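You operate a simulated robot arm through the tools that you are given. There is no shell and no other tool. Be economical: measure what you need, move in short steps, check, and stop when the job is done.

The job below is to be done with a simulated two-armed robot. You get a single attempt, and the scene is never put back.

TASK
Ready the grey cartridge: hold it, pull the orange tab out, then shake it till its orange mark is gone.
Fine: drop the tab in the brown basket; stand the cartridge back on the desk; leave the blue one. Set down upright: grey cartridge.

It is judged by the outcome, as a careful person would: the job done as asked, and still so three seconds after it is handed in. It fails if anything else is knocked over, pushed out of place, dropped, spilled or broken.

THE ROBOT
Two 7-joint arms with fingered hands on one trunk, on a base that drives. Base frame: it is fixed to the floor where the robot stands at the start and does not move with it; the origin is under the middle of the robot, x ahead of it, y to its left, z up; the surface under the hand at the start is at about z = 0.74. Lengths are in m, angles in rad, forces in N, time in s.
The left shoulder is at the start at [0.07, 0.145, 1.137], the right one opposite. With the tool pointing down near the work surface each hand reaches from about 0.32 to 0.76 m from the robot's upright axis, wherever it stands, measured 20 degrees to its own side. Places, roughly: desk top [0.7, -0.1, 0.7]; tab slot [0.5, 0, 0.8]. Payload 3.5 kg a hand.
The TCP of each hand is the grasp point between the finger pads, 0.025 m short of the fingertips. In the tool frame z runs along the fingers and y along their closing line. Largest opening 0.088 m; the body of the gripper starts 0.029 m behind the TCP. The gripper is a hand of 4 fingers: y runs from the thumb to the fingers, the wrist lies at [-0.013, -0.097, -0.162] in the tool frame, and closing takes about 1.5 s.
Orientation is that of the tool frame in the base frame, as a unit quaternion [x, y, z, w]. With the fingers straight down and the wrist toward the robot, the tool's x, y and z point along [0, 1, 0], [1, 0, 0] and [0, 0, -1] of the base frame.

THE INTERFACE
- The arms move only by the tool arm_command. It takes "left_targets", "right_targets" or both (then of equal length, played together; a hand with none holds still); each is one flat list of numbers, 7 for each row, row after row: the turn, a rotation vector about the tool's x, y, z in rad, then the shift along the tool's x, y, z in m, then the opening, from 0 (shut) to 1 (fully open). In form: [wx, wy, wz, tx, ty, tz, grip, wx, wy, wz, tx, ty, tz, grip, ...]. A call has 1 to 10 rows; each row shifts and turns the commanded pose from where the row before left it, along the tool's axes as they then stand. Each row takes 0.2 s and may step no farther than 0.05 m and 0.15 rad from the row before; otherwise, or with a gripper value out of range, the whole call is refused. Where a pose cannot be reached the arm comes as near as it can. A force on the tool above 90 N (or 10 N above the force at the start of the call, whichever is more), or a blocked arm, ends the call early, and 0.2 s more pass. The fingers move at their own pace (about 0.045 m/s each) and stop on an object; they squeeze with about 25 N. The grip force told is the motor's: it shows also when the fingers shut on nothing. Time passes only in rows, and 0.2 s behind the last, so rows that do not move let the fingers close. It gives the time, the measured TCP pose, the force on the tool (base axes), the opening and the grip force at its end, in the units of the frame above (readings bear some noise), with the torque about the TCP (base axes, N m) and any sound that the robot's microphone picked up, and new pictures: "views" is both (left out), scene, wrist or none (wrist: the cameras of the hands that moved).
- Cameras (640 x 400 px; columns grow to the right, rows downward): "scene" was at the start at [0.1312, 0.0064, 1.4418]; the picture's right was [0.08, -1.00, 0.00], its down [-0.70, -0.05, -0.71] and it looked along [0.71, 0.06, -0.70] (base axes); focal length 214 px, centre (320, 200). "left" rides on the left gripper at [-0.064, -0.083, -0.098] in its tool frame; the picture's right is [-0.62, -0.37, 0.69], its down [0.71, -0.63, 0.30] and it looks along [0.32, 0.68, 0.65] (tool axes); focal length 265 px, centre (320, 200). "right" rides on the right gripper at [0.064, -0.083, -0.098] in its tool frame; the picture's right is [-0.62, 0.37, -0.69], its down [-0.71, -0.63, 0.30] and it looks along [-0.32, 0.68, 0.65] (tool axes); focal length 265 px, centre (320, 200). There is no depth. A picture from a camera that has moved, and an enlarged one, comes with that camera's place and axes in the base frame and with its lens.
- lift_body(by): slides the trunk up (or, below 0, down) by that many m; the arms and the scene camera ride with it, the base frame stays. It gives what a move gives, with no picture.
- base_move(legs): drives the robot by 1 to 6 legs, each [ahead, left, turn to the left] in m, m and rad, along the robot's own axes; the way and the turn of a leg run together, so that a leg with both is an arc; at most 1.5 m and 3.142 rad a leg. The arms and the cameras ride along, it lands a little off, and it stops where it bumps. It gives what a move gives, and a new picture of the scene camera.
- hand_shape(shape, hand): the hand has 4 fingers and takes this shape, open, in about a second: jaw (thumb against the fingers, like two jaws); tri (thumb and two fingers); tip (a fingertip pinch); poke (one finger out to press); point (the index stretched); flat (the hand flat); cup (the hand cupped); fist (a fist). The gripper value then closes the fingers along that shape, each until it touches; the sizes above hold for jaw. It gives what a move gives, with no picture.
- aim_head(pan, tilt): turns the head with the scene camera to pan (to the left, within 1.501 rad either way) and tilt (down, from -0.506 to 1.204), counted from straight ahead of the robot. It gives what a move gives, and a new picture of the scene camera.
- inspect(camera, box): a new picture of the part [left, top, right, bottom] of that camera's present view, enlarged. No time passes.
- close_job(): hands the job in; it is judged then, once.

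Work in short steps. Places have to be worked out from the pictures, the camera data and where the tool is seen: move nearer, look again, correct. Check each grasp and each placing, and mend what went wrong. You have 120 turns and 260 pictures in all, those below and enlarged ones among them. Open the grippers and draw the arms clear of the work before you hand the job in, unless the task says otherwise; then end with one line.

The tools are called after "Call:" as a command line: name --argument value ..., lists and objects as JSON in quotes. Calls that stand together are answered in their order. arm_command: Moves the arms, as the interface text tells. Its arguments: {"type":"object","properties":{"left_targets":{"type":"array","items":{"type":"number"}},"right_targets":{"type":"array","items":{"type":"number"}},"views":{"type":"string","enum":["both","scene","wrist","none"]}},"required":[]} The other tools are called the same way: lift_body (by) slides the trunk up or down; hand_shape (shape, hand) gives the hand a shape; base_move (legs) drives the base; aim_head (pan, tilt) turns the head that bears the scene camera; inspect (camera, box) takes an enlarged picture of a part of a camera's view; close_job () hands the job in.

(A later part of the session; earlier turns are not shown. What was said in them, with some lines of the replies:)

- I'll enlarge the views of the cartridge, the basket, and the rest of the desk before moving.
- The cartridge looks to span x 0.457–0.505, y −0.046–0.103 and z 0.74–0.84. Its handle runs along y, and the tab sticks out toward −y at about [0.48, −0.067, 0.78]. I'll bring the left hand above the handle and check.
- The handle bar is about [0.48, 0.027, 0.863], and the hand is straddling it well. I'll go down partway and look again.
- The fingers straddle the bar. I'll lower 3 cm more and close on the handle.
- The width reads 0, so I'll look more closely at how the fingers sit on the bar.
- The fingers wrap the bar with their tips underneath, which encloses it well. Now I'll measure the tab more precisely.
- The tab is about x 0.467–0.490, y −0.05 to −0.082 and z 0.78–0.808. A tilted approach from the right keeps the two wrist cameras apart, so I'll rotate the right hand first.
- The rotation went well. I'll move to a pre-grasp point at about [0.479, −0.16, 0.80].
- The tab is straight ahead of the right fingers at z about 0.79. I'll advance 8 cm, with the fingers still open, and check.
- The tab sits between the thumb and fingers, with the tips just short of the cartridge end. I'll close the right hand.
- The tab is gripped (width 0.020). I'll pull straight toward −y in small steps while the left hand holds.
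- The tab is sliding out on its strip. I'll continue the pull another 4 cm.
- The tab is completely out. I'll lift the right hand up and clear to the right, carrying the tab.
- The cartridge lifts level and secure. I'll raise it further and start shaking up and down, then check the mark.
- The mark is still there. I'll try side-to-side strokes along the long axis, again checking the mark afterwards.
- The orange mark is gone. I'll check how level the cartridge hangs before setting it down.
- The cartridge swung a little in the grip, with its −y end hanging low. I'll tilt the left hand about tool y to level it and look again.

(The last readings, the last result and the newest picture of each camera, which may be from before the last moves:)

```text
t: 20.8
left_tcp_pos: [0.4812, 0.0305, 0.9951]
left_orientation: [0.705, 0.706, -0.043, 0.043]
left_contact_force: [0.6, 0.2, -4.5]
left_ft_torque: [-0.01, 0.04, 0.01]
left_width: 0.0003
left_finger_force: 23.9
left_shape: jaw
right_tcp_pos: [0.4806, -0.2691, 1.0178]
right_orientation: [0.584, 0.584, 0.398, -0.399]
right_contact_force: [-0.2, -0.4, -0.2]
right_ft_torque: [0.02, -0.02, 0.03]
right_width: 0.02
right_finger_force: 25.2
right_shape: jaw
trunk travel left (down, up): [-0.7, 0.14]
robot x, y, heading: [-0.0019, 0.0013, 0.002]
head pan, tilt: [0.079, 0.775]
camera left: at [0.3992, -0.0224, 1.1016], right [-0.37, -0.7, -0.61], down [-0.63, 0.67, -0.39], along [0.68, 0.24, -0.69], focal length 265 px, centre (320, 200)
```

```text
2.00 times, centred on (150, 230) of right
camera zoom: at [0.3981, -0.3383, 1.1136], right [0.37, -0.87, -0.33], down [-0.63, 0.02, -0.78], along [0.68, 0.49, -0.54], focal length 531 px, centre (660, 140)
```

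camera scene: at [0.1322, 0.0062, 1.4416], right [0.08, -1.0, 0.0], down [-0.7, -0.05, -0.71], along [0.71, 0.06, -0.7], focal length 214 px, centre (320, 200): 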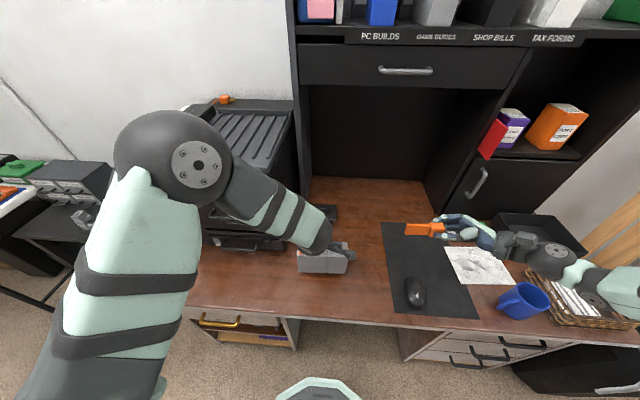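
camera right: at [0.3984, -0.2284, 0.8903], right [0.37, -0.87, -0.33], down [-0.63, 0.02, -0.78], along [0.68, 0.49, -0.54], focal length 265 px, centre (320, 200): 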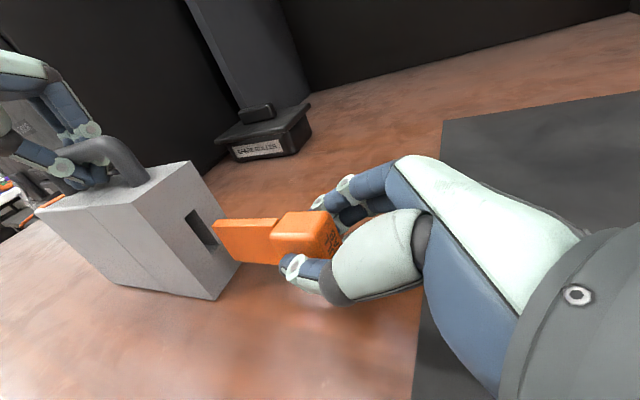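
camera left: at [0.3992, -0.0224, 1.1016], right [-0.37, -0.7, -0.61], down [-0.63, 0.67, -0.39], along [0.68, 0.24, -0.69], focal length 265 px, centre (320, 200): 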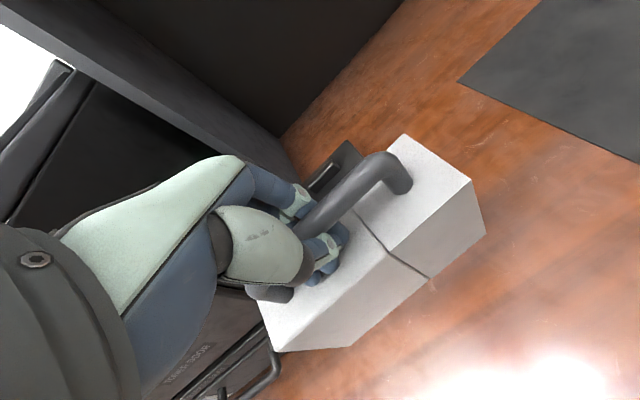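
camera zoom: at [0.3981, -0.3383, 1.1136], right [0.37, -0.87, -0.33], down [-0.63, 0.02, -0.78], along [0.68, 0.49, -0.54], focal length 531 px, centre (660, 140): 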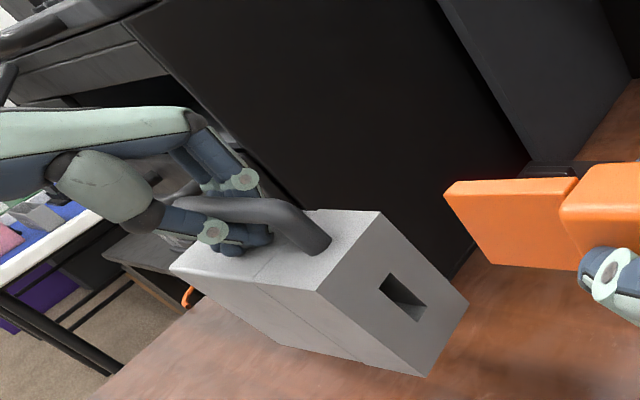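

It's nearly level now. I'll trim slightly more and lower toward the desk, stopping just above it.

Call:
arm_command --left_targets '[0, -0.03, 0, 0, 0, 0, 0, 0, 0, 0, 0.0055, 0, 0.0363, 0, 0, 0, 0, 0.0055, 0, 0.0363, 0, 0, 0, 0, 0.0055, 0, 0.0363, 0, 0, 0, 0, 0, 0, 0, 0]' --views "wrist"

Call:
inspect --camera "scene" --box '[240, 200, 400, 300]'

Call:
inspect --camera "right" --box '[0, 150, 320, 400]'

```text
t: 22.0
left_tcp_pos: [0.4818, 0.0313, 0.8867]
left_orientation: [0.705, 0.705, -0.053, 0.053]
left_contact_force: [-0.3, 0.1, -4.5]
left_ft_torque: [0.0, 0.06, -0.01]
left_width: 0.0001
left_finger_force: 25.0
left_shape: jaw
right_tcp_pos: [0.4809, -0.2704, 1.0181]
right_orientation: [0.585, 0.583, 0.399, -0.399]
right_contact_force: [0.7, 0.9, -0.3]
right_ft_torque: [-0.03, -0.03, 0.01]
right_width: 0.0198
right_finger_force: 24.9
right_shape: jaw
trunk travel left (down, up): [-0.7, 0.14]
robot x, y, heading: [-0.0023, 0.0021, 0.0]
head pan, tilt: [0.079, 0.775]
camera left: at [0.3989, -0.0185, 0.994], right [-0.37, -0.72, -0.59], down [-0.63, 0.66, -0.41], along [0.68, 0.22, -0.69], focal length 265 px, centre (320, 200)
```

left: 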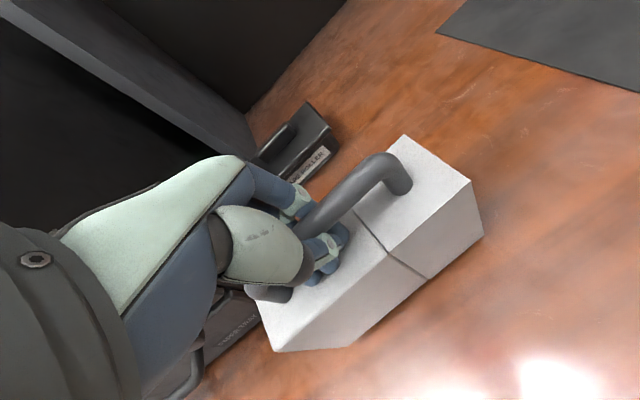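

```text
4.00 times, centred on (320, 250) of scene
camera zoom: at [0.1315, 0.0062, 1.4417], right [0.08, -1.0, 0.0], down [-0.7, -0.05, -0.71], along [0.71, 0.06, -0.7], focal length 858 px, centre (320, 0)
```

zoom: 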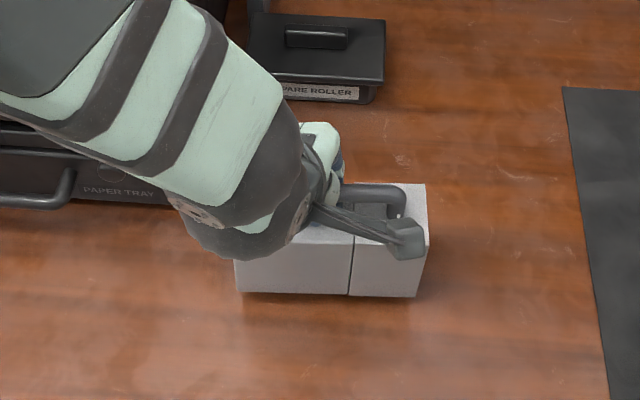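

```text
1.60 times, centred on (160, 275) of right
camera zoom: at [0.3979, -0.3389, 1.1136], right [0.37, -0.87, -0.33], down [-0.63, 0.02, -0.78], along [0.68, 0.49, -0.54], focal length 425 px, centre (576, 80)
```

zoom: 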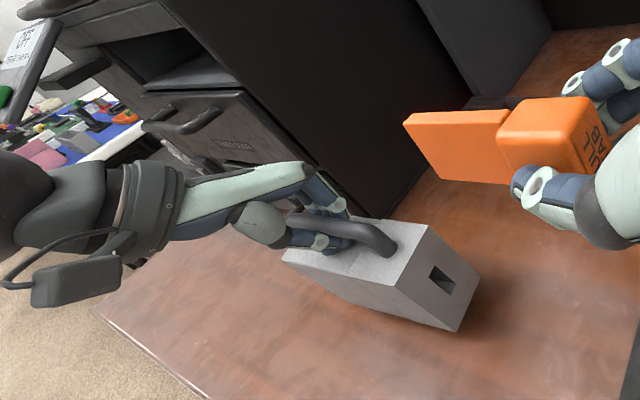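

Looks level and about 1–2 cm above the desk. I'll lower it gently in small steps until the desk takes the weight.

Call:
arm_command --left_targets '[0, 0, 0, 0.0008, 0, 0.005, 0, 0, 0, 0, 0.0008, 0, 0.005, 0, 0, 0, 0, 0.0008, 0, 0.005, 0, 0, 0, 0, 0.0006, 0, 0.004, 0, 0, 0, 0, 0, 0, 0, 0]' --views "wrist"

Call:
inspect --camera "scene" --box '[240, 200, 400, 300]'

```text
t: 23.2
left_tcp_pos: [0.4825, 0.0297, 0.8674]
left_orientation: [0.705, 0.706, -0.053, 0.052]
left_contact_force: [0.5, -0.7, -4.8]
left_ft_torque: [-0.01, 0.05, 0.01]
left_width: 0.0
left_finger_force: 25.6
left_shape: jaw
right_tcp_pos: [0.4806, -0.2701, 1.0172]
right_orientation: [0.584, 0.584, 0.399, -0.399]
right_contact_force: [-0.6, -0.9, -0.8]
right_ft_torque: [0.0, 0.03, 0.02]
right_width: 0.0197
right_finger_force: 25.1
right_shape: jaw
trunk travel left (down, up): [-0.7, 0.14]
robot x, y, heading: [0.0013, -0.0002, 0.0]
head pan, tilt: [0.079, 0.775]
camera left: at [0.3989, -0.0192, 0.9749], right [-0.37, -0.72, -0.59], down [-0.63, 0.66, -0.41], along [0.68, 0.22, -0.7], focal length 265 px, centre (320, 200)
```

left: 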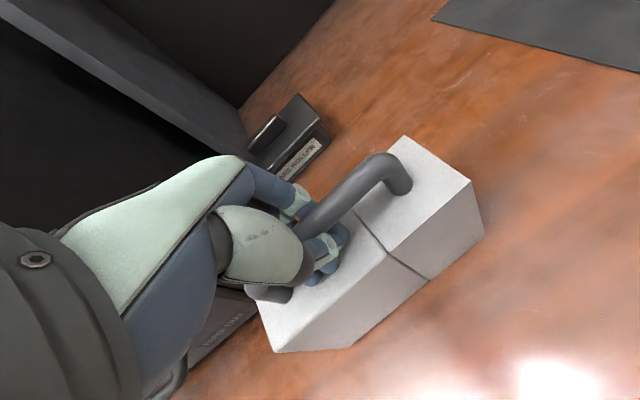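

```text
4.00 times, centred on (320, 250) of scene
camera zoom: at [0.1319, 0.0063, 1.4417], right [0.08, -1.0, 0.0], down [-0.7, -0.05, -0.71], along [0.71, 0.06, -0.7], focal length 858 px, centre (320, 0)
```

zoom: 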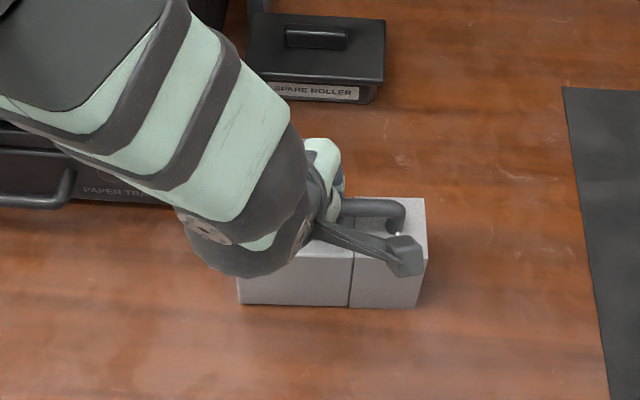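

It's still carrying the weight (−4.8 N), so there's no contact yet. I'll keep lowering slowly.

Call:
arm_command --left_targets '[0, 0, 0, 0.0005, 0, 0.003, 0, 0, 0, 0, 0.0005, 0, 0.003, 0, 0, 0, 0, 0, 0, 0, 0]' --views "none"

Call:
inspect --camera "right" --box '[80, 220, 320, 400]'

```text
t: 24.0
left_tcp_pos: [0.4849, 0.0305, 0.8636]
left_orientation: [0.705, 0.705, -0.05, 0.056]
left_contact_force: [2.9, 1.6, 11.0]
left_ft_torque: [-0.06, -0.1, 0.06]
left_width: 0.0001
left_finger_force: 25.0
left_shape: jaw
right_tcp_pos: [0.4795, -0.2692, 1.0183]
right_orientation: [0.584, 0.584, 0.399, -0.399]
right_contact_force: [-1.1, 0.2, 0.0]
right_ft_torque: [0.02, -0.01, 0.0]
right_width: 0.0199
right_finger_force: 24.6
right_shape: jaw
trunk travel left (down, up): [-0.7, 0.14]
robot x, y, heading: [0.0006, 0.001, -0.004]
head pan, tilt: [0.079, 0.775]
```

```text
2.22 times, centred on (200, 310) of right
camera zoom: at [0.397, -0.3386, 1.1142], right [0.37, -0.87, -0.33], down [-0.63, 0.02, -0.78], along [0.68, 0.49, -0.54], focal length 590 px, centre (587, -44)
```

zoom: 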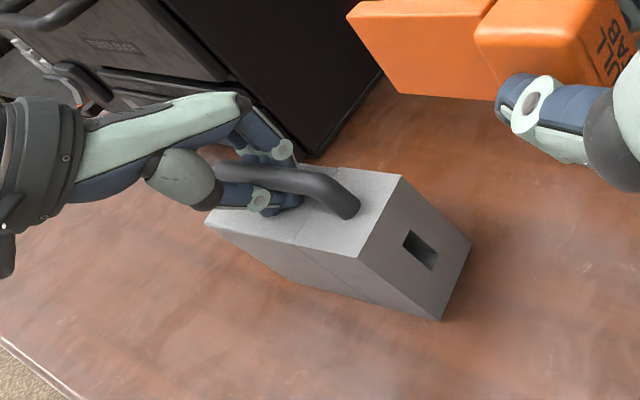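

The desk has taken the weight (+11 N). I'll ease up a hair and open the left hand.

Call:
arm_command --left_targets '[0, 0, 0, 0, 0, -0.002, 0, 0, 0, 0, 0, 0, 0, 1, 0, 0, 0, 0, 0, 0, 1, 0, 0, 0, 0, 0, 0, 1, 0, 0, 0, 0, 0, 0, 1, 0, 0, 0, 0, 0, 0, 1, 0, 0, 0, 0, 0, 0, 1, 0, 0, 0, 0, 0, 0, 1]' --views "wrist"

Call:
inspect --camera "right" --box '[80, 220, 320, 400]'

```text
t: 25.8
left_tcp_pos: [0.4818, 0.0305, 0.8643]
left_orientation: [0.705, 0.705, -0.053, 0.053]
left_contact_force: [-0.3, -0.5, 0.3]
left_ft_torque: [-0.02, 0.03, 0.0]
left_width: 0.0874
left_finger_force: 0.0
left_shape: jaw
right_tcp_pos: [0.4798, -0.2708, 1.0166]
right_orientation: [0.583, 0.584, 0.399, -0.399]
right_contact_force: [-0.2, -0.1, -0.6]
right_ft_torque: [-0.02, 0.0, 0.01]
right_width: 0.02
right_finger_force: 24.6
right_shape: jaw
trunk travel left (down, up): [-0.7, 0.14]
robot x, y, heading: [-0.0018, 0.0027, -0.003]
head pan, tilt: [0.079, 0.775]
camera left: at [0.3988, -0.0189, 0.971], right [-0.37, -0.72, -0.59], down [-0.63, 0.66, -0.41], along [0.68, 0.22, -0.69], focal length 265 px, centre (320, 200)
```

left: 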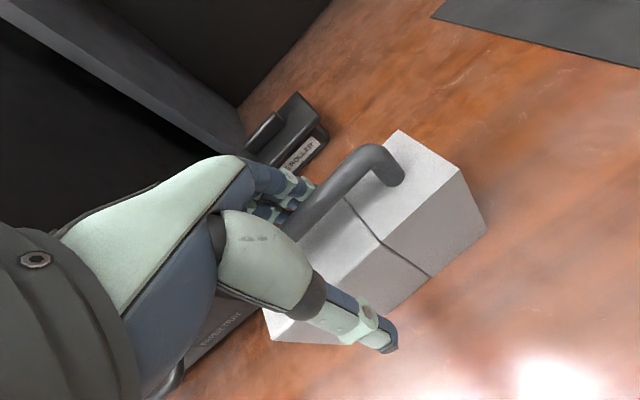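

```text
2.22 times, centred on (200, 310) of right
camera zoom: at [0.3976, -0.3388, 1.1137], right [0.37, -0.87, -0.33], down [-0.63, 0.02, -0.78], along [0.68, 0.49, -0.54], focal length 590 px, centre (587, -44)
```

zoom: 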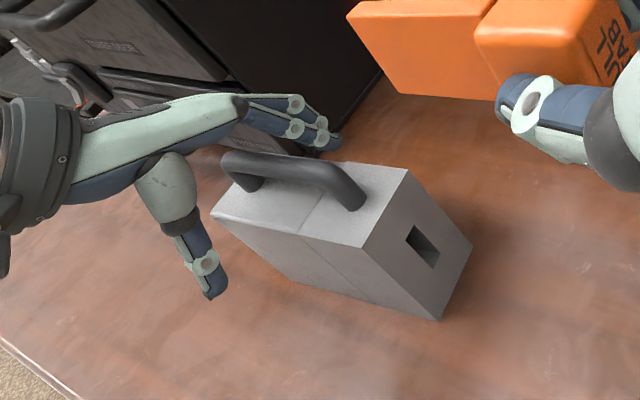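

The cartridge stands upright and free. I'll lift the left hand straight up, well clear of it.

Call:
arm_command --left_targets '[0, 0, 0, -0.003, 0, -0.02, 1, 0, 0, 0, -0.006, 0, -0.04, 1, 0, 0, 0, -0.006, 0, -0.04, 1, 0, 0, 0, -0.006, 0, -0.04, 1, 0, 0, 0, -0.006, 0, -0.04, 1, 0, 0, 0, -0.006, 0, -0.04, 1]' --views "scene"

Call:
inspect --camera "scene" --box '[480, 200, 640, 340]'

Call:
inspect --camera "scene" --box '[240, 200, 400, 300]'

```text
t: 27.2
left_tcp_pos: [0.4813, 0.0318, 1.085]
left_orientation: [0.705, 0.705, -0.053, 0.053]
left_contact_force: [-0.2, 0.8, -0.1]
left_ft_torque: [0.02, -0.02, -0.01]
left_width: 0.0876
left_finger_force: 0.1
left_shape: jaw
right_tcp_pos: [0.4798, -0.2694, 1.0189]
right_orientation: [0.584, 0.584, 0.399, -0.399]
right_contact_force: [-0.2, -0.1, 0.2]
right_ft_torque: [-0.02, -0.04, 0.01]
right_width: 0.0198
right_finger_force: 25.3
right_shape: jaw
trunk travel left (down, up): [-0.7, 0.14]
robot x, y, heading: [0.0005, -0.003, 0.002]
head pan, tilt: [0.079, 0.775]
camera scene: at [0.13, 0.0065, 1.4418], right [0.08, -1.0, 0.0], down [-0.7, -0.05, -0.72], along [0.71, 0.06, -0.7], focal length 214 px, centre (320, 200)
```

scene: 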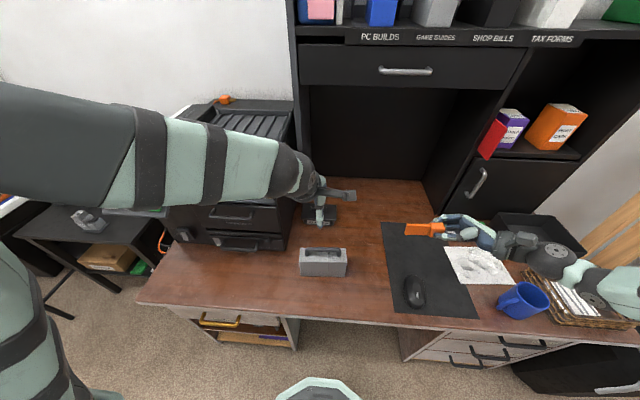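

```text
2.86 times, centred on (560, 270) of scene
camera zoom: at [0.13, 0.0065, 1.4418], right [0.08, -1.0, 0.0], down [-0.7, -0.05, -0.72], along [0.71, 0.06, -0.7], focal length 613 px, centre (-366, 0)
```

zoom: 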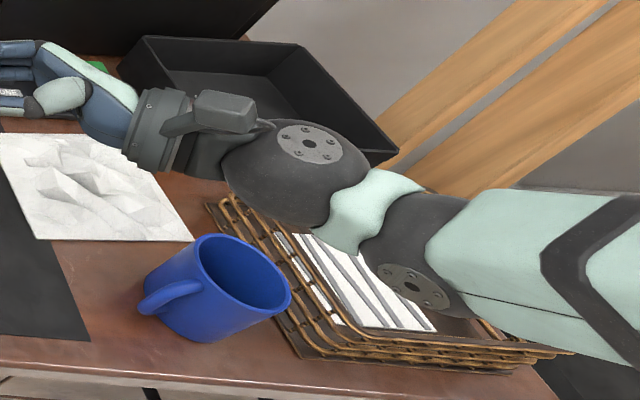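

```text
4.00 times, centred on (320, 250) of scene
camera zoom: at [0.13, 0.0065, 1.4418], right [0.08, -1.0, 0.0], down [-0.7, -0.05, -0.72], along [0.71, 0.06, -0.7], focal length 858 px, centre (320, 0)
```

zoom: 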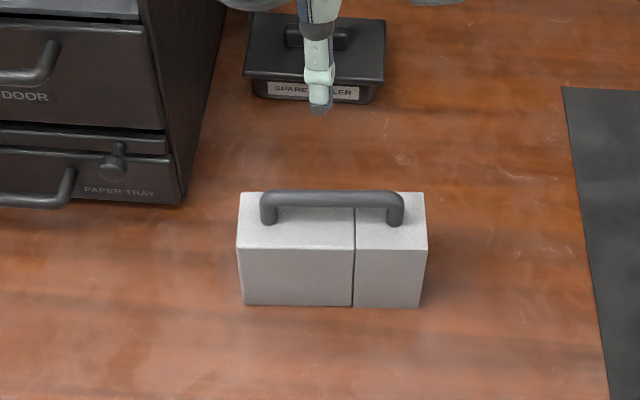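

The cartridge is upright and the mark is gone. I'll turn the right hand fingers-down so the tab hangs below it, then drive sideways toward the basket.

Call:
arm_command --right_targets '[0, -0.15, 0, 0, 0, 0, 0, 0, -0.15, 0, 0, 0, 0, 0, 0, -0.15, 0, 0, 0, 0, 0, 0, -0.15, 0, 0, 0, 0, 0, 0, -0.15, 0, 0, 0, 0, 0, 0, -0.15, 0, 0, 0, 0, 0, 0, -0.15, 0, 0, 0, 0, 0, 0, -0.15, 0, 0, 0, 0, 0, 0, 0, 0, 0, 0, -0.03, 0]' --views "none"

Call:
base_move --legs '[[0, -0.3, 0]]'

Call:
aim_head --pan -0.7 --tilt 0.8

```text
t: 29.2
left_tcp_pos: [0.4817, 0.0317, 1.0857]
left_orientation: [0.705, 0.705, -0.052, 0.054]
left_contact_force: [-0.1, -0.4, -0.1]
left_ft_torque: [-0.06, 0.02, 0.01]
left_width: 0.0875
left_finger_force: 0.0
left_shape: jaw
right_tcp_pos: [0.479, -0.2719, 1.0479]
right_orientation: [0.706, 0.708, -0.001, 0.001]
right_contact_force: [0.0, 0.0, -0.2]
right_ft_torque: [0.02, 0.0, -0.02]
right_width: 0.0197
right_finger_force: 25.1
right_shape: jaw
trunk travel left (down, up): [-0.7, 0.14]
robot x, y, heading: [-0.0026, -0.0, -0.001]
head pan, tilt: [0.079, 0.775]
```

```text
t: 31.3
left_tcp_pos: [0.4822, -0.2686, 1.0853]
left_orientation: [0.704, 0.706, -0.053, 0.054]
left_contact_force: [0.3, 0.5, 0.7]
left_ft_torque: [0.02, -0.01, 0.0]
left_width: 0.0881
left_finger_force: 0.1
left_shape: jaw
right_tcp_pos: [0.4831, -0.5717, 1.0473]
right_orientation: [0.705, 0.709, -0.001, 0.0]
right_contact_force: [-0.1, 0.0, 0.3]
right_ft_torque: [-0.01, -0.01, -0.02]
right_width: 0.0199
right_finger_force: 24.6
right_shape: jaw
trunk travel left (down, up): [-0.7, 0.14]
robot x, y, heading: [0.0037, -0.3026, 0.002]
head pan, tilt: [0.079, 0.775]
camera scene: at [0.1318, -0.2954, 1.4418], right [0.08, -1.0, 0.0], down [-0.7, -0.06, -0.71], along [0.71, 0.06, -0.7], focal length 214 px, centre (320, 200)
```

scene: 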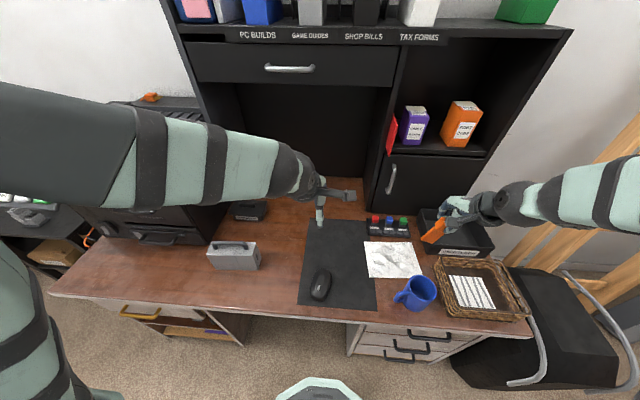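

```text
t: 32.4
left_tcp_pos: [0.4834, -0.2701, 1.0865]
left_orientation: [0.704, 0.706, -0.053, 0.053]
left_contact_force: [-0.3, 0.6, -0.9]
left_ft_torque: [0.02, 0.0, -0.03]
left_width: 0.0877
left_finger_force: 0.2
left_shape: jaw
right_tcp_pos: [0.4838, -0.5725, 1.0473]
right_orientation: [0.705, 0.709, 0.0, 0.0]
right_contact_force: [0.0, -0.1, -0.4]
right_ft_torque: [-0.02, -0.01, -0.01]
right_width: 0.0199
right_finger_force: 25.2
right_shape: jaw
trunk travel left (down, up): [-0.7, 0.14]
robot x, y, heading: [0.0004, -0.3017, -0.002]
head pan, tilt: [-0.7, 0.799]
camera scene: at [0.1123, -0.355, 1.4398], right [-0.64, -0.77, 0.0], down [-0.55, 0.46, -0.7], along [0.54, -0.45, -0.72], focal length 214 px, centre (320, 200)
```

scene: 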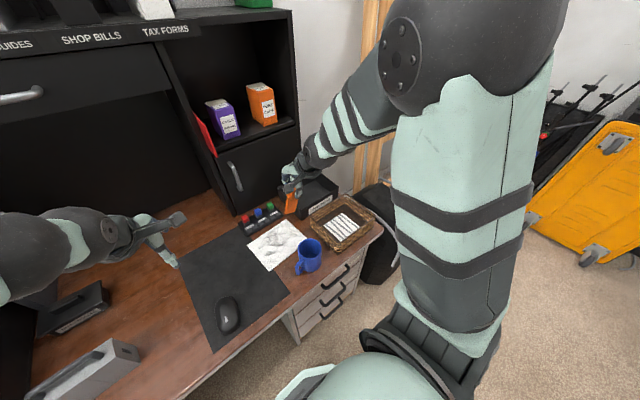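

The two views agree that the basket centre is about [0.462, −0.77]. I'll carry the tab over it, passing above the mug, and lower partway.

Call:
arm_command --right_targets '[0, 0, 0, -0.0395, -0.0044, 0, 0, 0, 0, 0, -0.0395, -0.0044, 0, 0, 0, 0, 0, -0.0395, -0.0044, 0, 0, 0, 0, 0, -0.0395, -0.0044, 0, 0, 0, 0, 0, -0.0395, -0.0044, 0, 0, 0, 0, 0, 0, 0, 0.035, 0, 0, 0, 0, 0, 0, 0.035, 0, 0, 0, 0, 0, 0, 0.035, 0, 0, 0, 0, 0, 0, 0, 0]'

Call:
inspect --camera "scene" --box '[260, 140, 420, 260]'

```text
t: 34.4
left_tcp_pos: [0.4823, -0.2694, 1.086]
left_orientation: [0.704, 0.706, -0.054, 0.053]
left_contact_force: [-0.3, 0.6, 0.3]
left_ft_torque: [0.01, -0.02, -0.02]
left_width: 0.0878
left_finger_force: 0.0
left_shape: jaw
right_tcp_pos: [0.4598, -0.7707, 0.9423]
right_orientation: [0.706, 0.709, 0.0, 0.0]
right_contact_force: [0.5, 0.2, -0.4]
right_ft_torque: [0.03, -0.03, 0.0]
right_width: 0.0198
right_finger_force: 24.9
right_shape: jaw
trunk travel left (down, up): [-0.7, 0.14]
robot x, y, heading: [-0.0018, -0.3062, -0.0]
head pan, tilt: [-0.7, 0.799]
camera scene: at [0.1118, -0.3547, 1.4398], right [-0.64, -0.77, 0.0], down [-0.55, 0.46, -0.7], along [0.54, -0.45, -0.72], focal length 214 px, centre (320, 200)
camera right: at [0.3766, -0.7063, 1.0407], right [0.37, -0.62, 0.69], down [-0.63, -0.72, -0.3], along [0.69, -0.32, -0.65], focal length 265 px, centre (320, 200)
```

scene: 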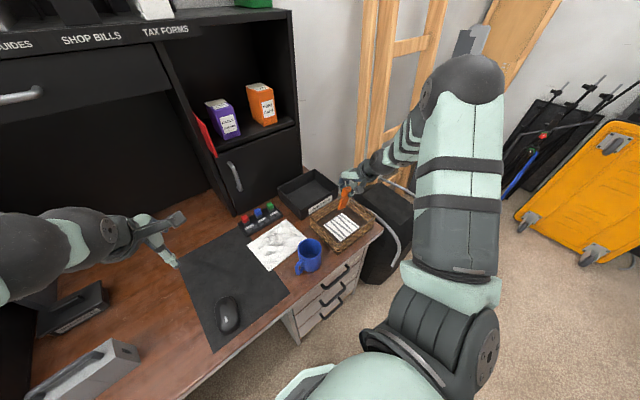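
right: 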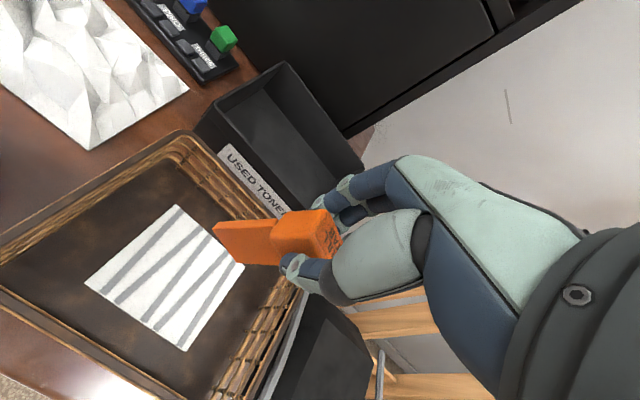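

```text
3.33 times, centred on (340, 200) of scene
camera zoom: at [0.1118, -0.3547, 1.4398], right [-0.64, -0.77, 0.0], down [-0.55, 0.46, -0.7], along [0.54, -0.45, -0.72], focal length 715 px, centre (253, 200)
```

zoom: 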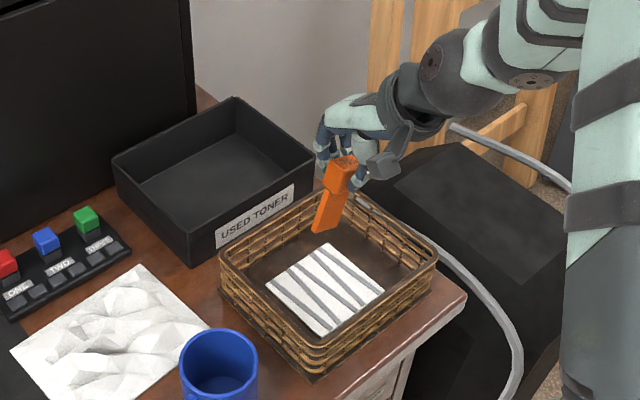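

The hand is centred over the basket. I'll lower until the strip is near the basket floor, then look before releasing.

Call:
arm_command --right_targets '[0, 0, 0, 0, 0, 0.03, 0, 0, 0, 0, 0, 0, 0.03, 0, 0, 0, 0, 0, 0, 0.025, 0, 0, 0, 0, 0, 0, 0, 0]' --views "wrist"

Call:
inspect --camera "scene" --box '[260, 140, 420, 260]'

```text
t: 35.4
left_tcp_pos: [0.4828, -0.2697, 1.085]
left_orientation: [0.704, 0.706, -0.053, 0.053]
left_contact_force: [0.5, 0.5, 0.2]
left_ft_torque: [0.02, -0.02, -0.02]
left_width: 0.0876
left_finger_force: 0.1
left_shape: jaw
right_tcp_pos: [0.46, -0.7705, 0.8558]
right_orientation: [0.705, 0.709, 0.0, 0.0]
right_contact_force: [-0.5, 0.1, -0.1]
right_ft_torque: [-0.02, 0.0, 0.03]
right_width: 0.0198
right_finger_force: 25.1
right_shape: jaw
trunk travel left (down, up): [-0.7, 0.14]
robot x, y, heading: [-0.0002, -0.3035, 0.002]
head pan, tilt: [-0.7, 0.799]
camera right: at [0.3767, -0.7062, 0.9539], right [0.37, -0.62, 0.69], down [-0.63, -0.72, -0.3], along [0.69, -0.32, -0.65], focal length 265 px, centre (320, 200)
```

right: 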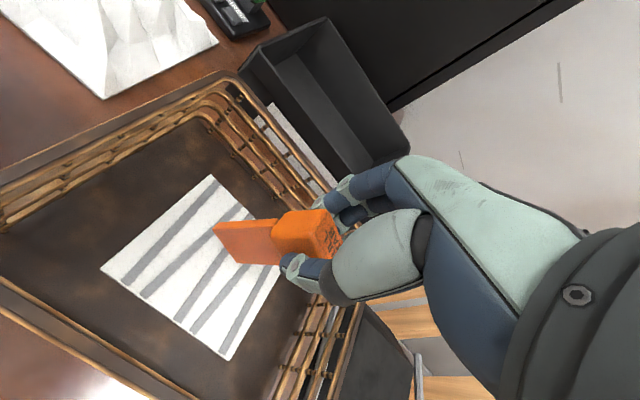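

```text
3.33 times, centred on (340, 200) of scene
camera zoom: at [0.1121, -0.3553, 1.4398], right [-0.64, -0.77, 0.0], down [-0.55, 0.46, -0.7], along [0.54, -0.45, -0.72], focal length 715 px, centre (253, 200)
```

zoom: 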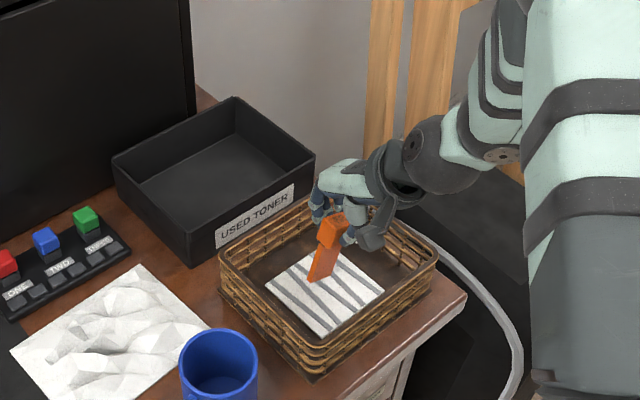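

The tab hangs just above the middle of the basket floor. I'll release it there.

Call:
arm_command --right_targets '[0, 0, 0, 0, 0, 0.012, 0, 0, 0, 0, 0, 0, 0, 0.6, 0, 0, 0, 0, 0, 0, 0.8, 0, 0, 0, 0, 0, 0, 1, 0, 0, 0, 0, 0, 0, 1, 0, 0, 0, 0, 0, 0, 1, 0, 0, 0, 0, 0, -0.03, 1, 0, 0, 0, 0, 0, -0.04, 1, 0, 0, 0, 0, 0, -0.04, 1, 0, 0, 0, 0, 0, -0.04, 1]' --views "wrist"

Call:
inspect --camera "scene" --box '[260, 140, 420, 260]'

```text
t: 37.6
left_tcp_pos: [0.482, -0.2683, 1.0859]
left_orientation: [0.704, 0.706, -0.053, 0.053]
left_contact_force: [-0.9, 0.0, 0.1]
left_ft_torque: [-0.01, -0.02, 0.0]
left_width: 0.0877
left_finger_force: 0.2
left_shape: jaw
right_tcp_pos: [0.4604, -0.7691, 0.9968]
right_orientation: [0.706, 0.709, 0.0, 0.0]
right_contact_force: [0.2, -0.3, -0.2]
right_ft_torque: [-0.04, 0.01, 0.03]
right_width: 0.0876
right_finger_force: 0.1
right_shape: jaw
trunk travel left (down, up): [-0.7, 0.14]
robot x, y, heading: [0.0008, -0.3005, 0.003]
head pan, tilt: [-0.7, 0.799]
camera right: at [0.3769, -0.7064, 1.0951], right [0.37, -0.62, 0.69], down [-0.63, -0.72, -0.3], along [0.68, -0.32, -0.65], focal length 265 px, centre (320, 200)
```

right: 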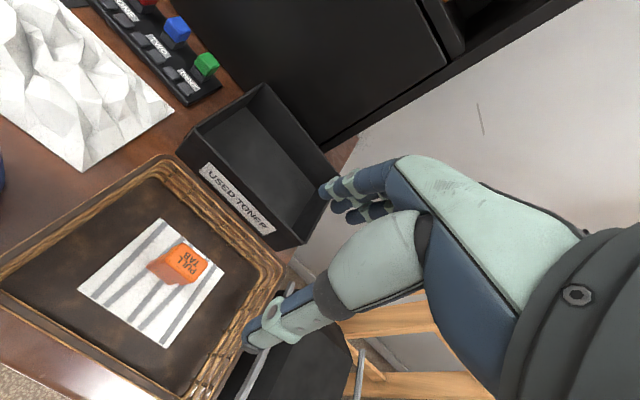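

```text
3.33 times, centred on (340, 200) of scene
camera zoom: at [0.1109, -0.3541, 1.4399], right [-0.64, -0.77, 0.0], down [-0.55, 0.46, -0.7], along [0.54, -0.45, -0.72], focal length 715 px, centre (253, 200)
```

zoom: 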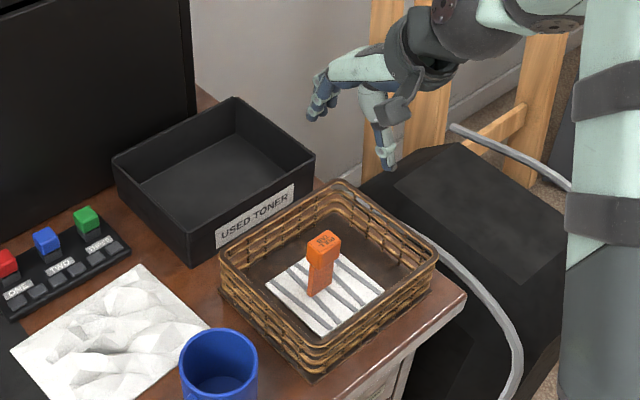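

The tab is in the brown basket and the hands are clear. I'll turn the head for one last look at the cartridge and desk.

Call:
aim_head --pan 0.3 --tilt 0.8

Call:
inspect --camera "scene" --box '[200, 180, 420, 320]'

```text
t: 38.9
left_tcp_pos: [0.4826, -0.2704, 1.0851]
left_orientation: [0.704, 0.706, -0.053, 0.053]
left_contact_force: [-0.6, 0.2, 0.0]
left_ft_torque: [0.01, 0.04, -0.01]
left_width: 0.0879
left_finger_force: 0.1
left_shape: jaw
right_tcp_pos: [0.4622, -0.7715, 0.9952]
right_orientation: [0.705, 0.709, 0.0, 0.0]
right_contact_force: [0.1, 0.2, -0.4]
right_ft_torque: [-0.01, 0.0, 0.0]
right_width: 0.0878
right_finger_force: 0.1
right_shape: jaw
trunk travel left (down, up): [-0.7, 0.14]
robot x, y, heading: [-0.0017, -0.303, 0.005]
head pan, tilt: [0.3, 0.799]
camera scene: at [0.1273, -0.2796, 1.4398], right [0.3, -0.95, 0.0], down [-0.68, -0.21, -0.7], along [0.67, 0.21, -0.72], focal length 214 px, centre (320, 200)
```

scene: 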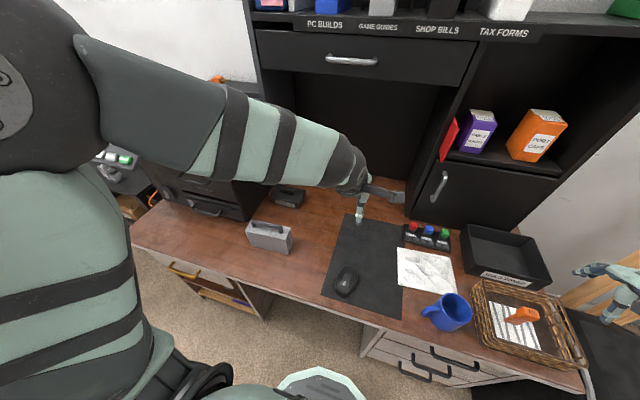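

```text
2.86 times, centred on (310, 250) of scene
camera zoom: at [0.1273, -0.2796, 1.4398], right [0.3, -0.95, 0.0], down [-0.68, -0.21, -0.7], along [0.67, 0.21, -0.72], focal length 613 px, centre (349, 57)
```

zoom: 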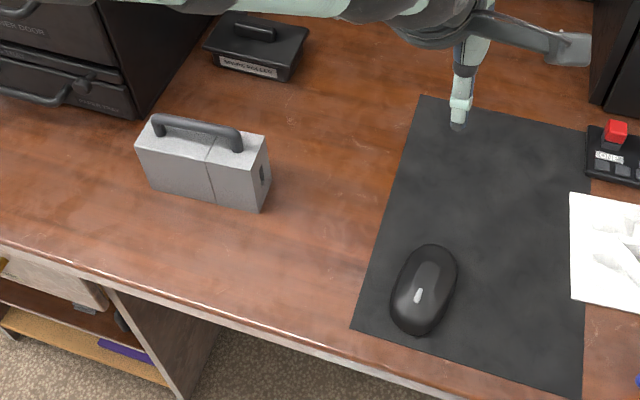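

The cartridge stands upright with no mark, the tab is in the basket, and nothing else has moved. I'm handing the job in.

Call:
close_job

```text
The job is handed in.
```

I pulled the orange tab out and dropped it in the brown basket, then shook the grey cartridge until its orange mark was gone and stood it upright on the desk; the blue one was left alone.
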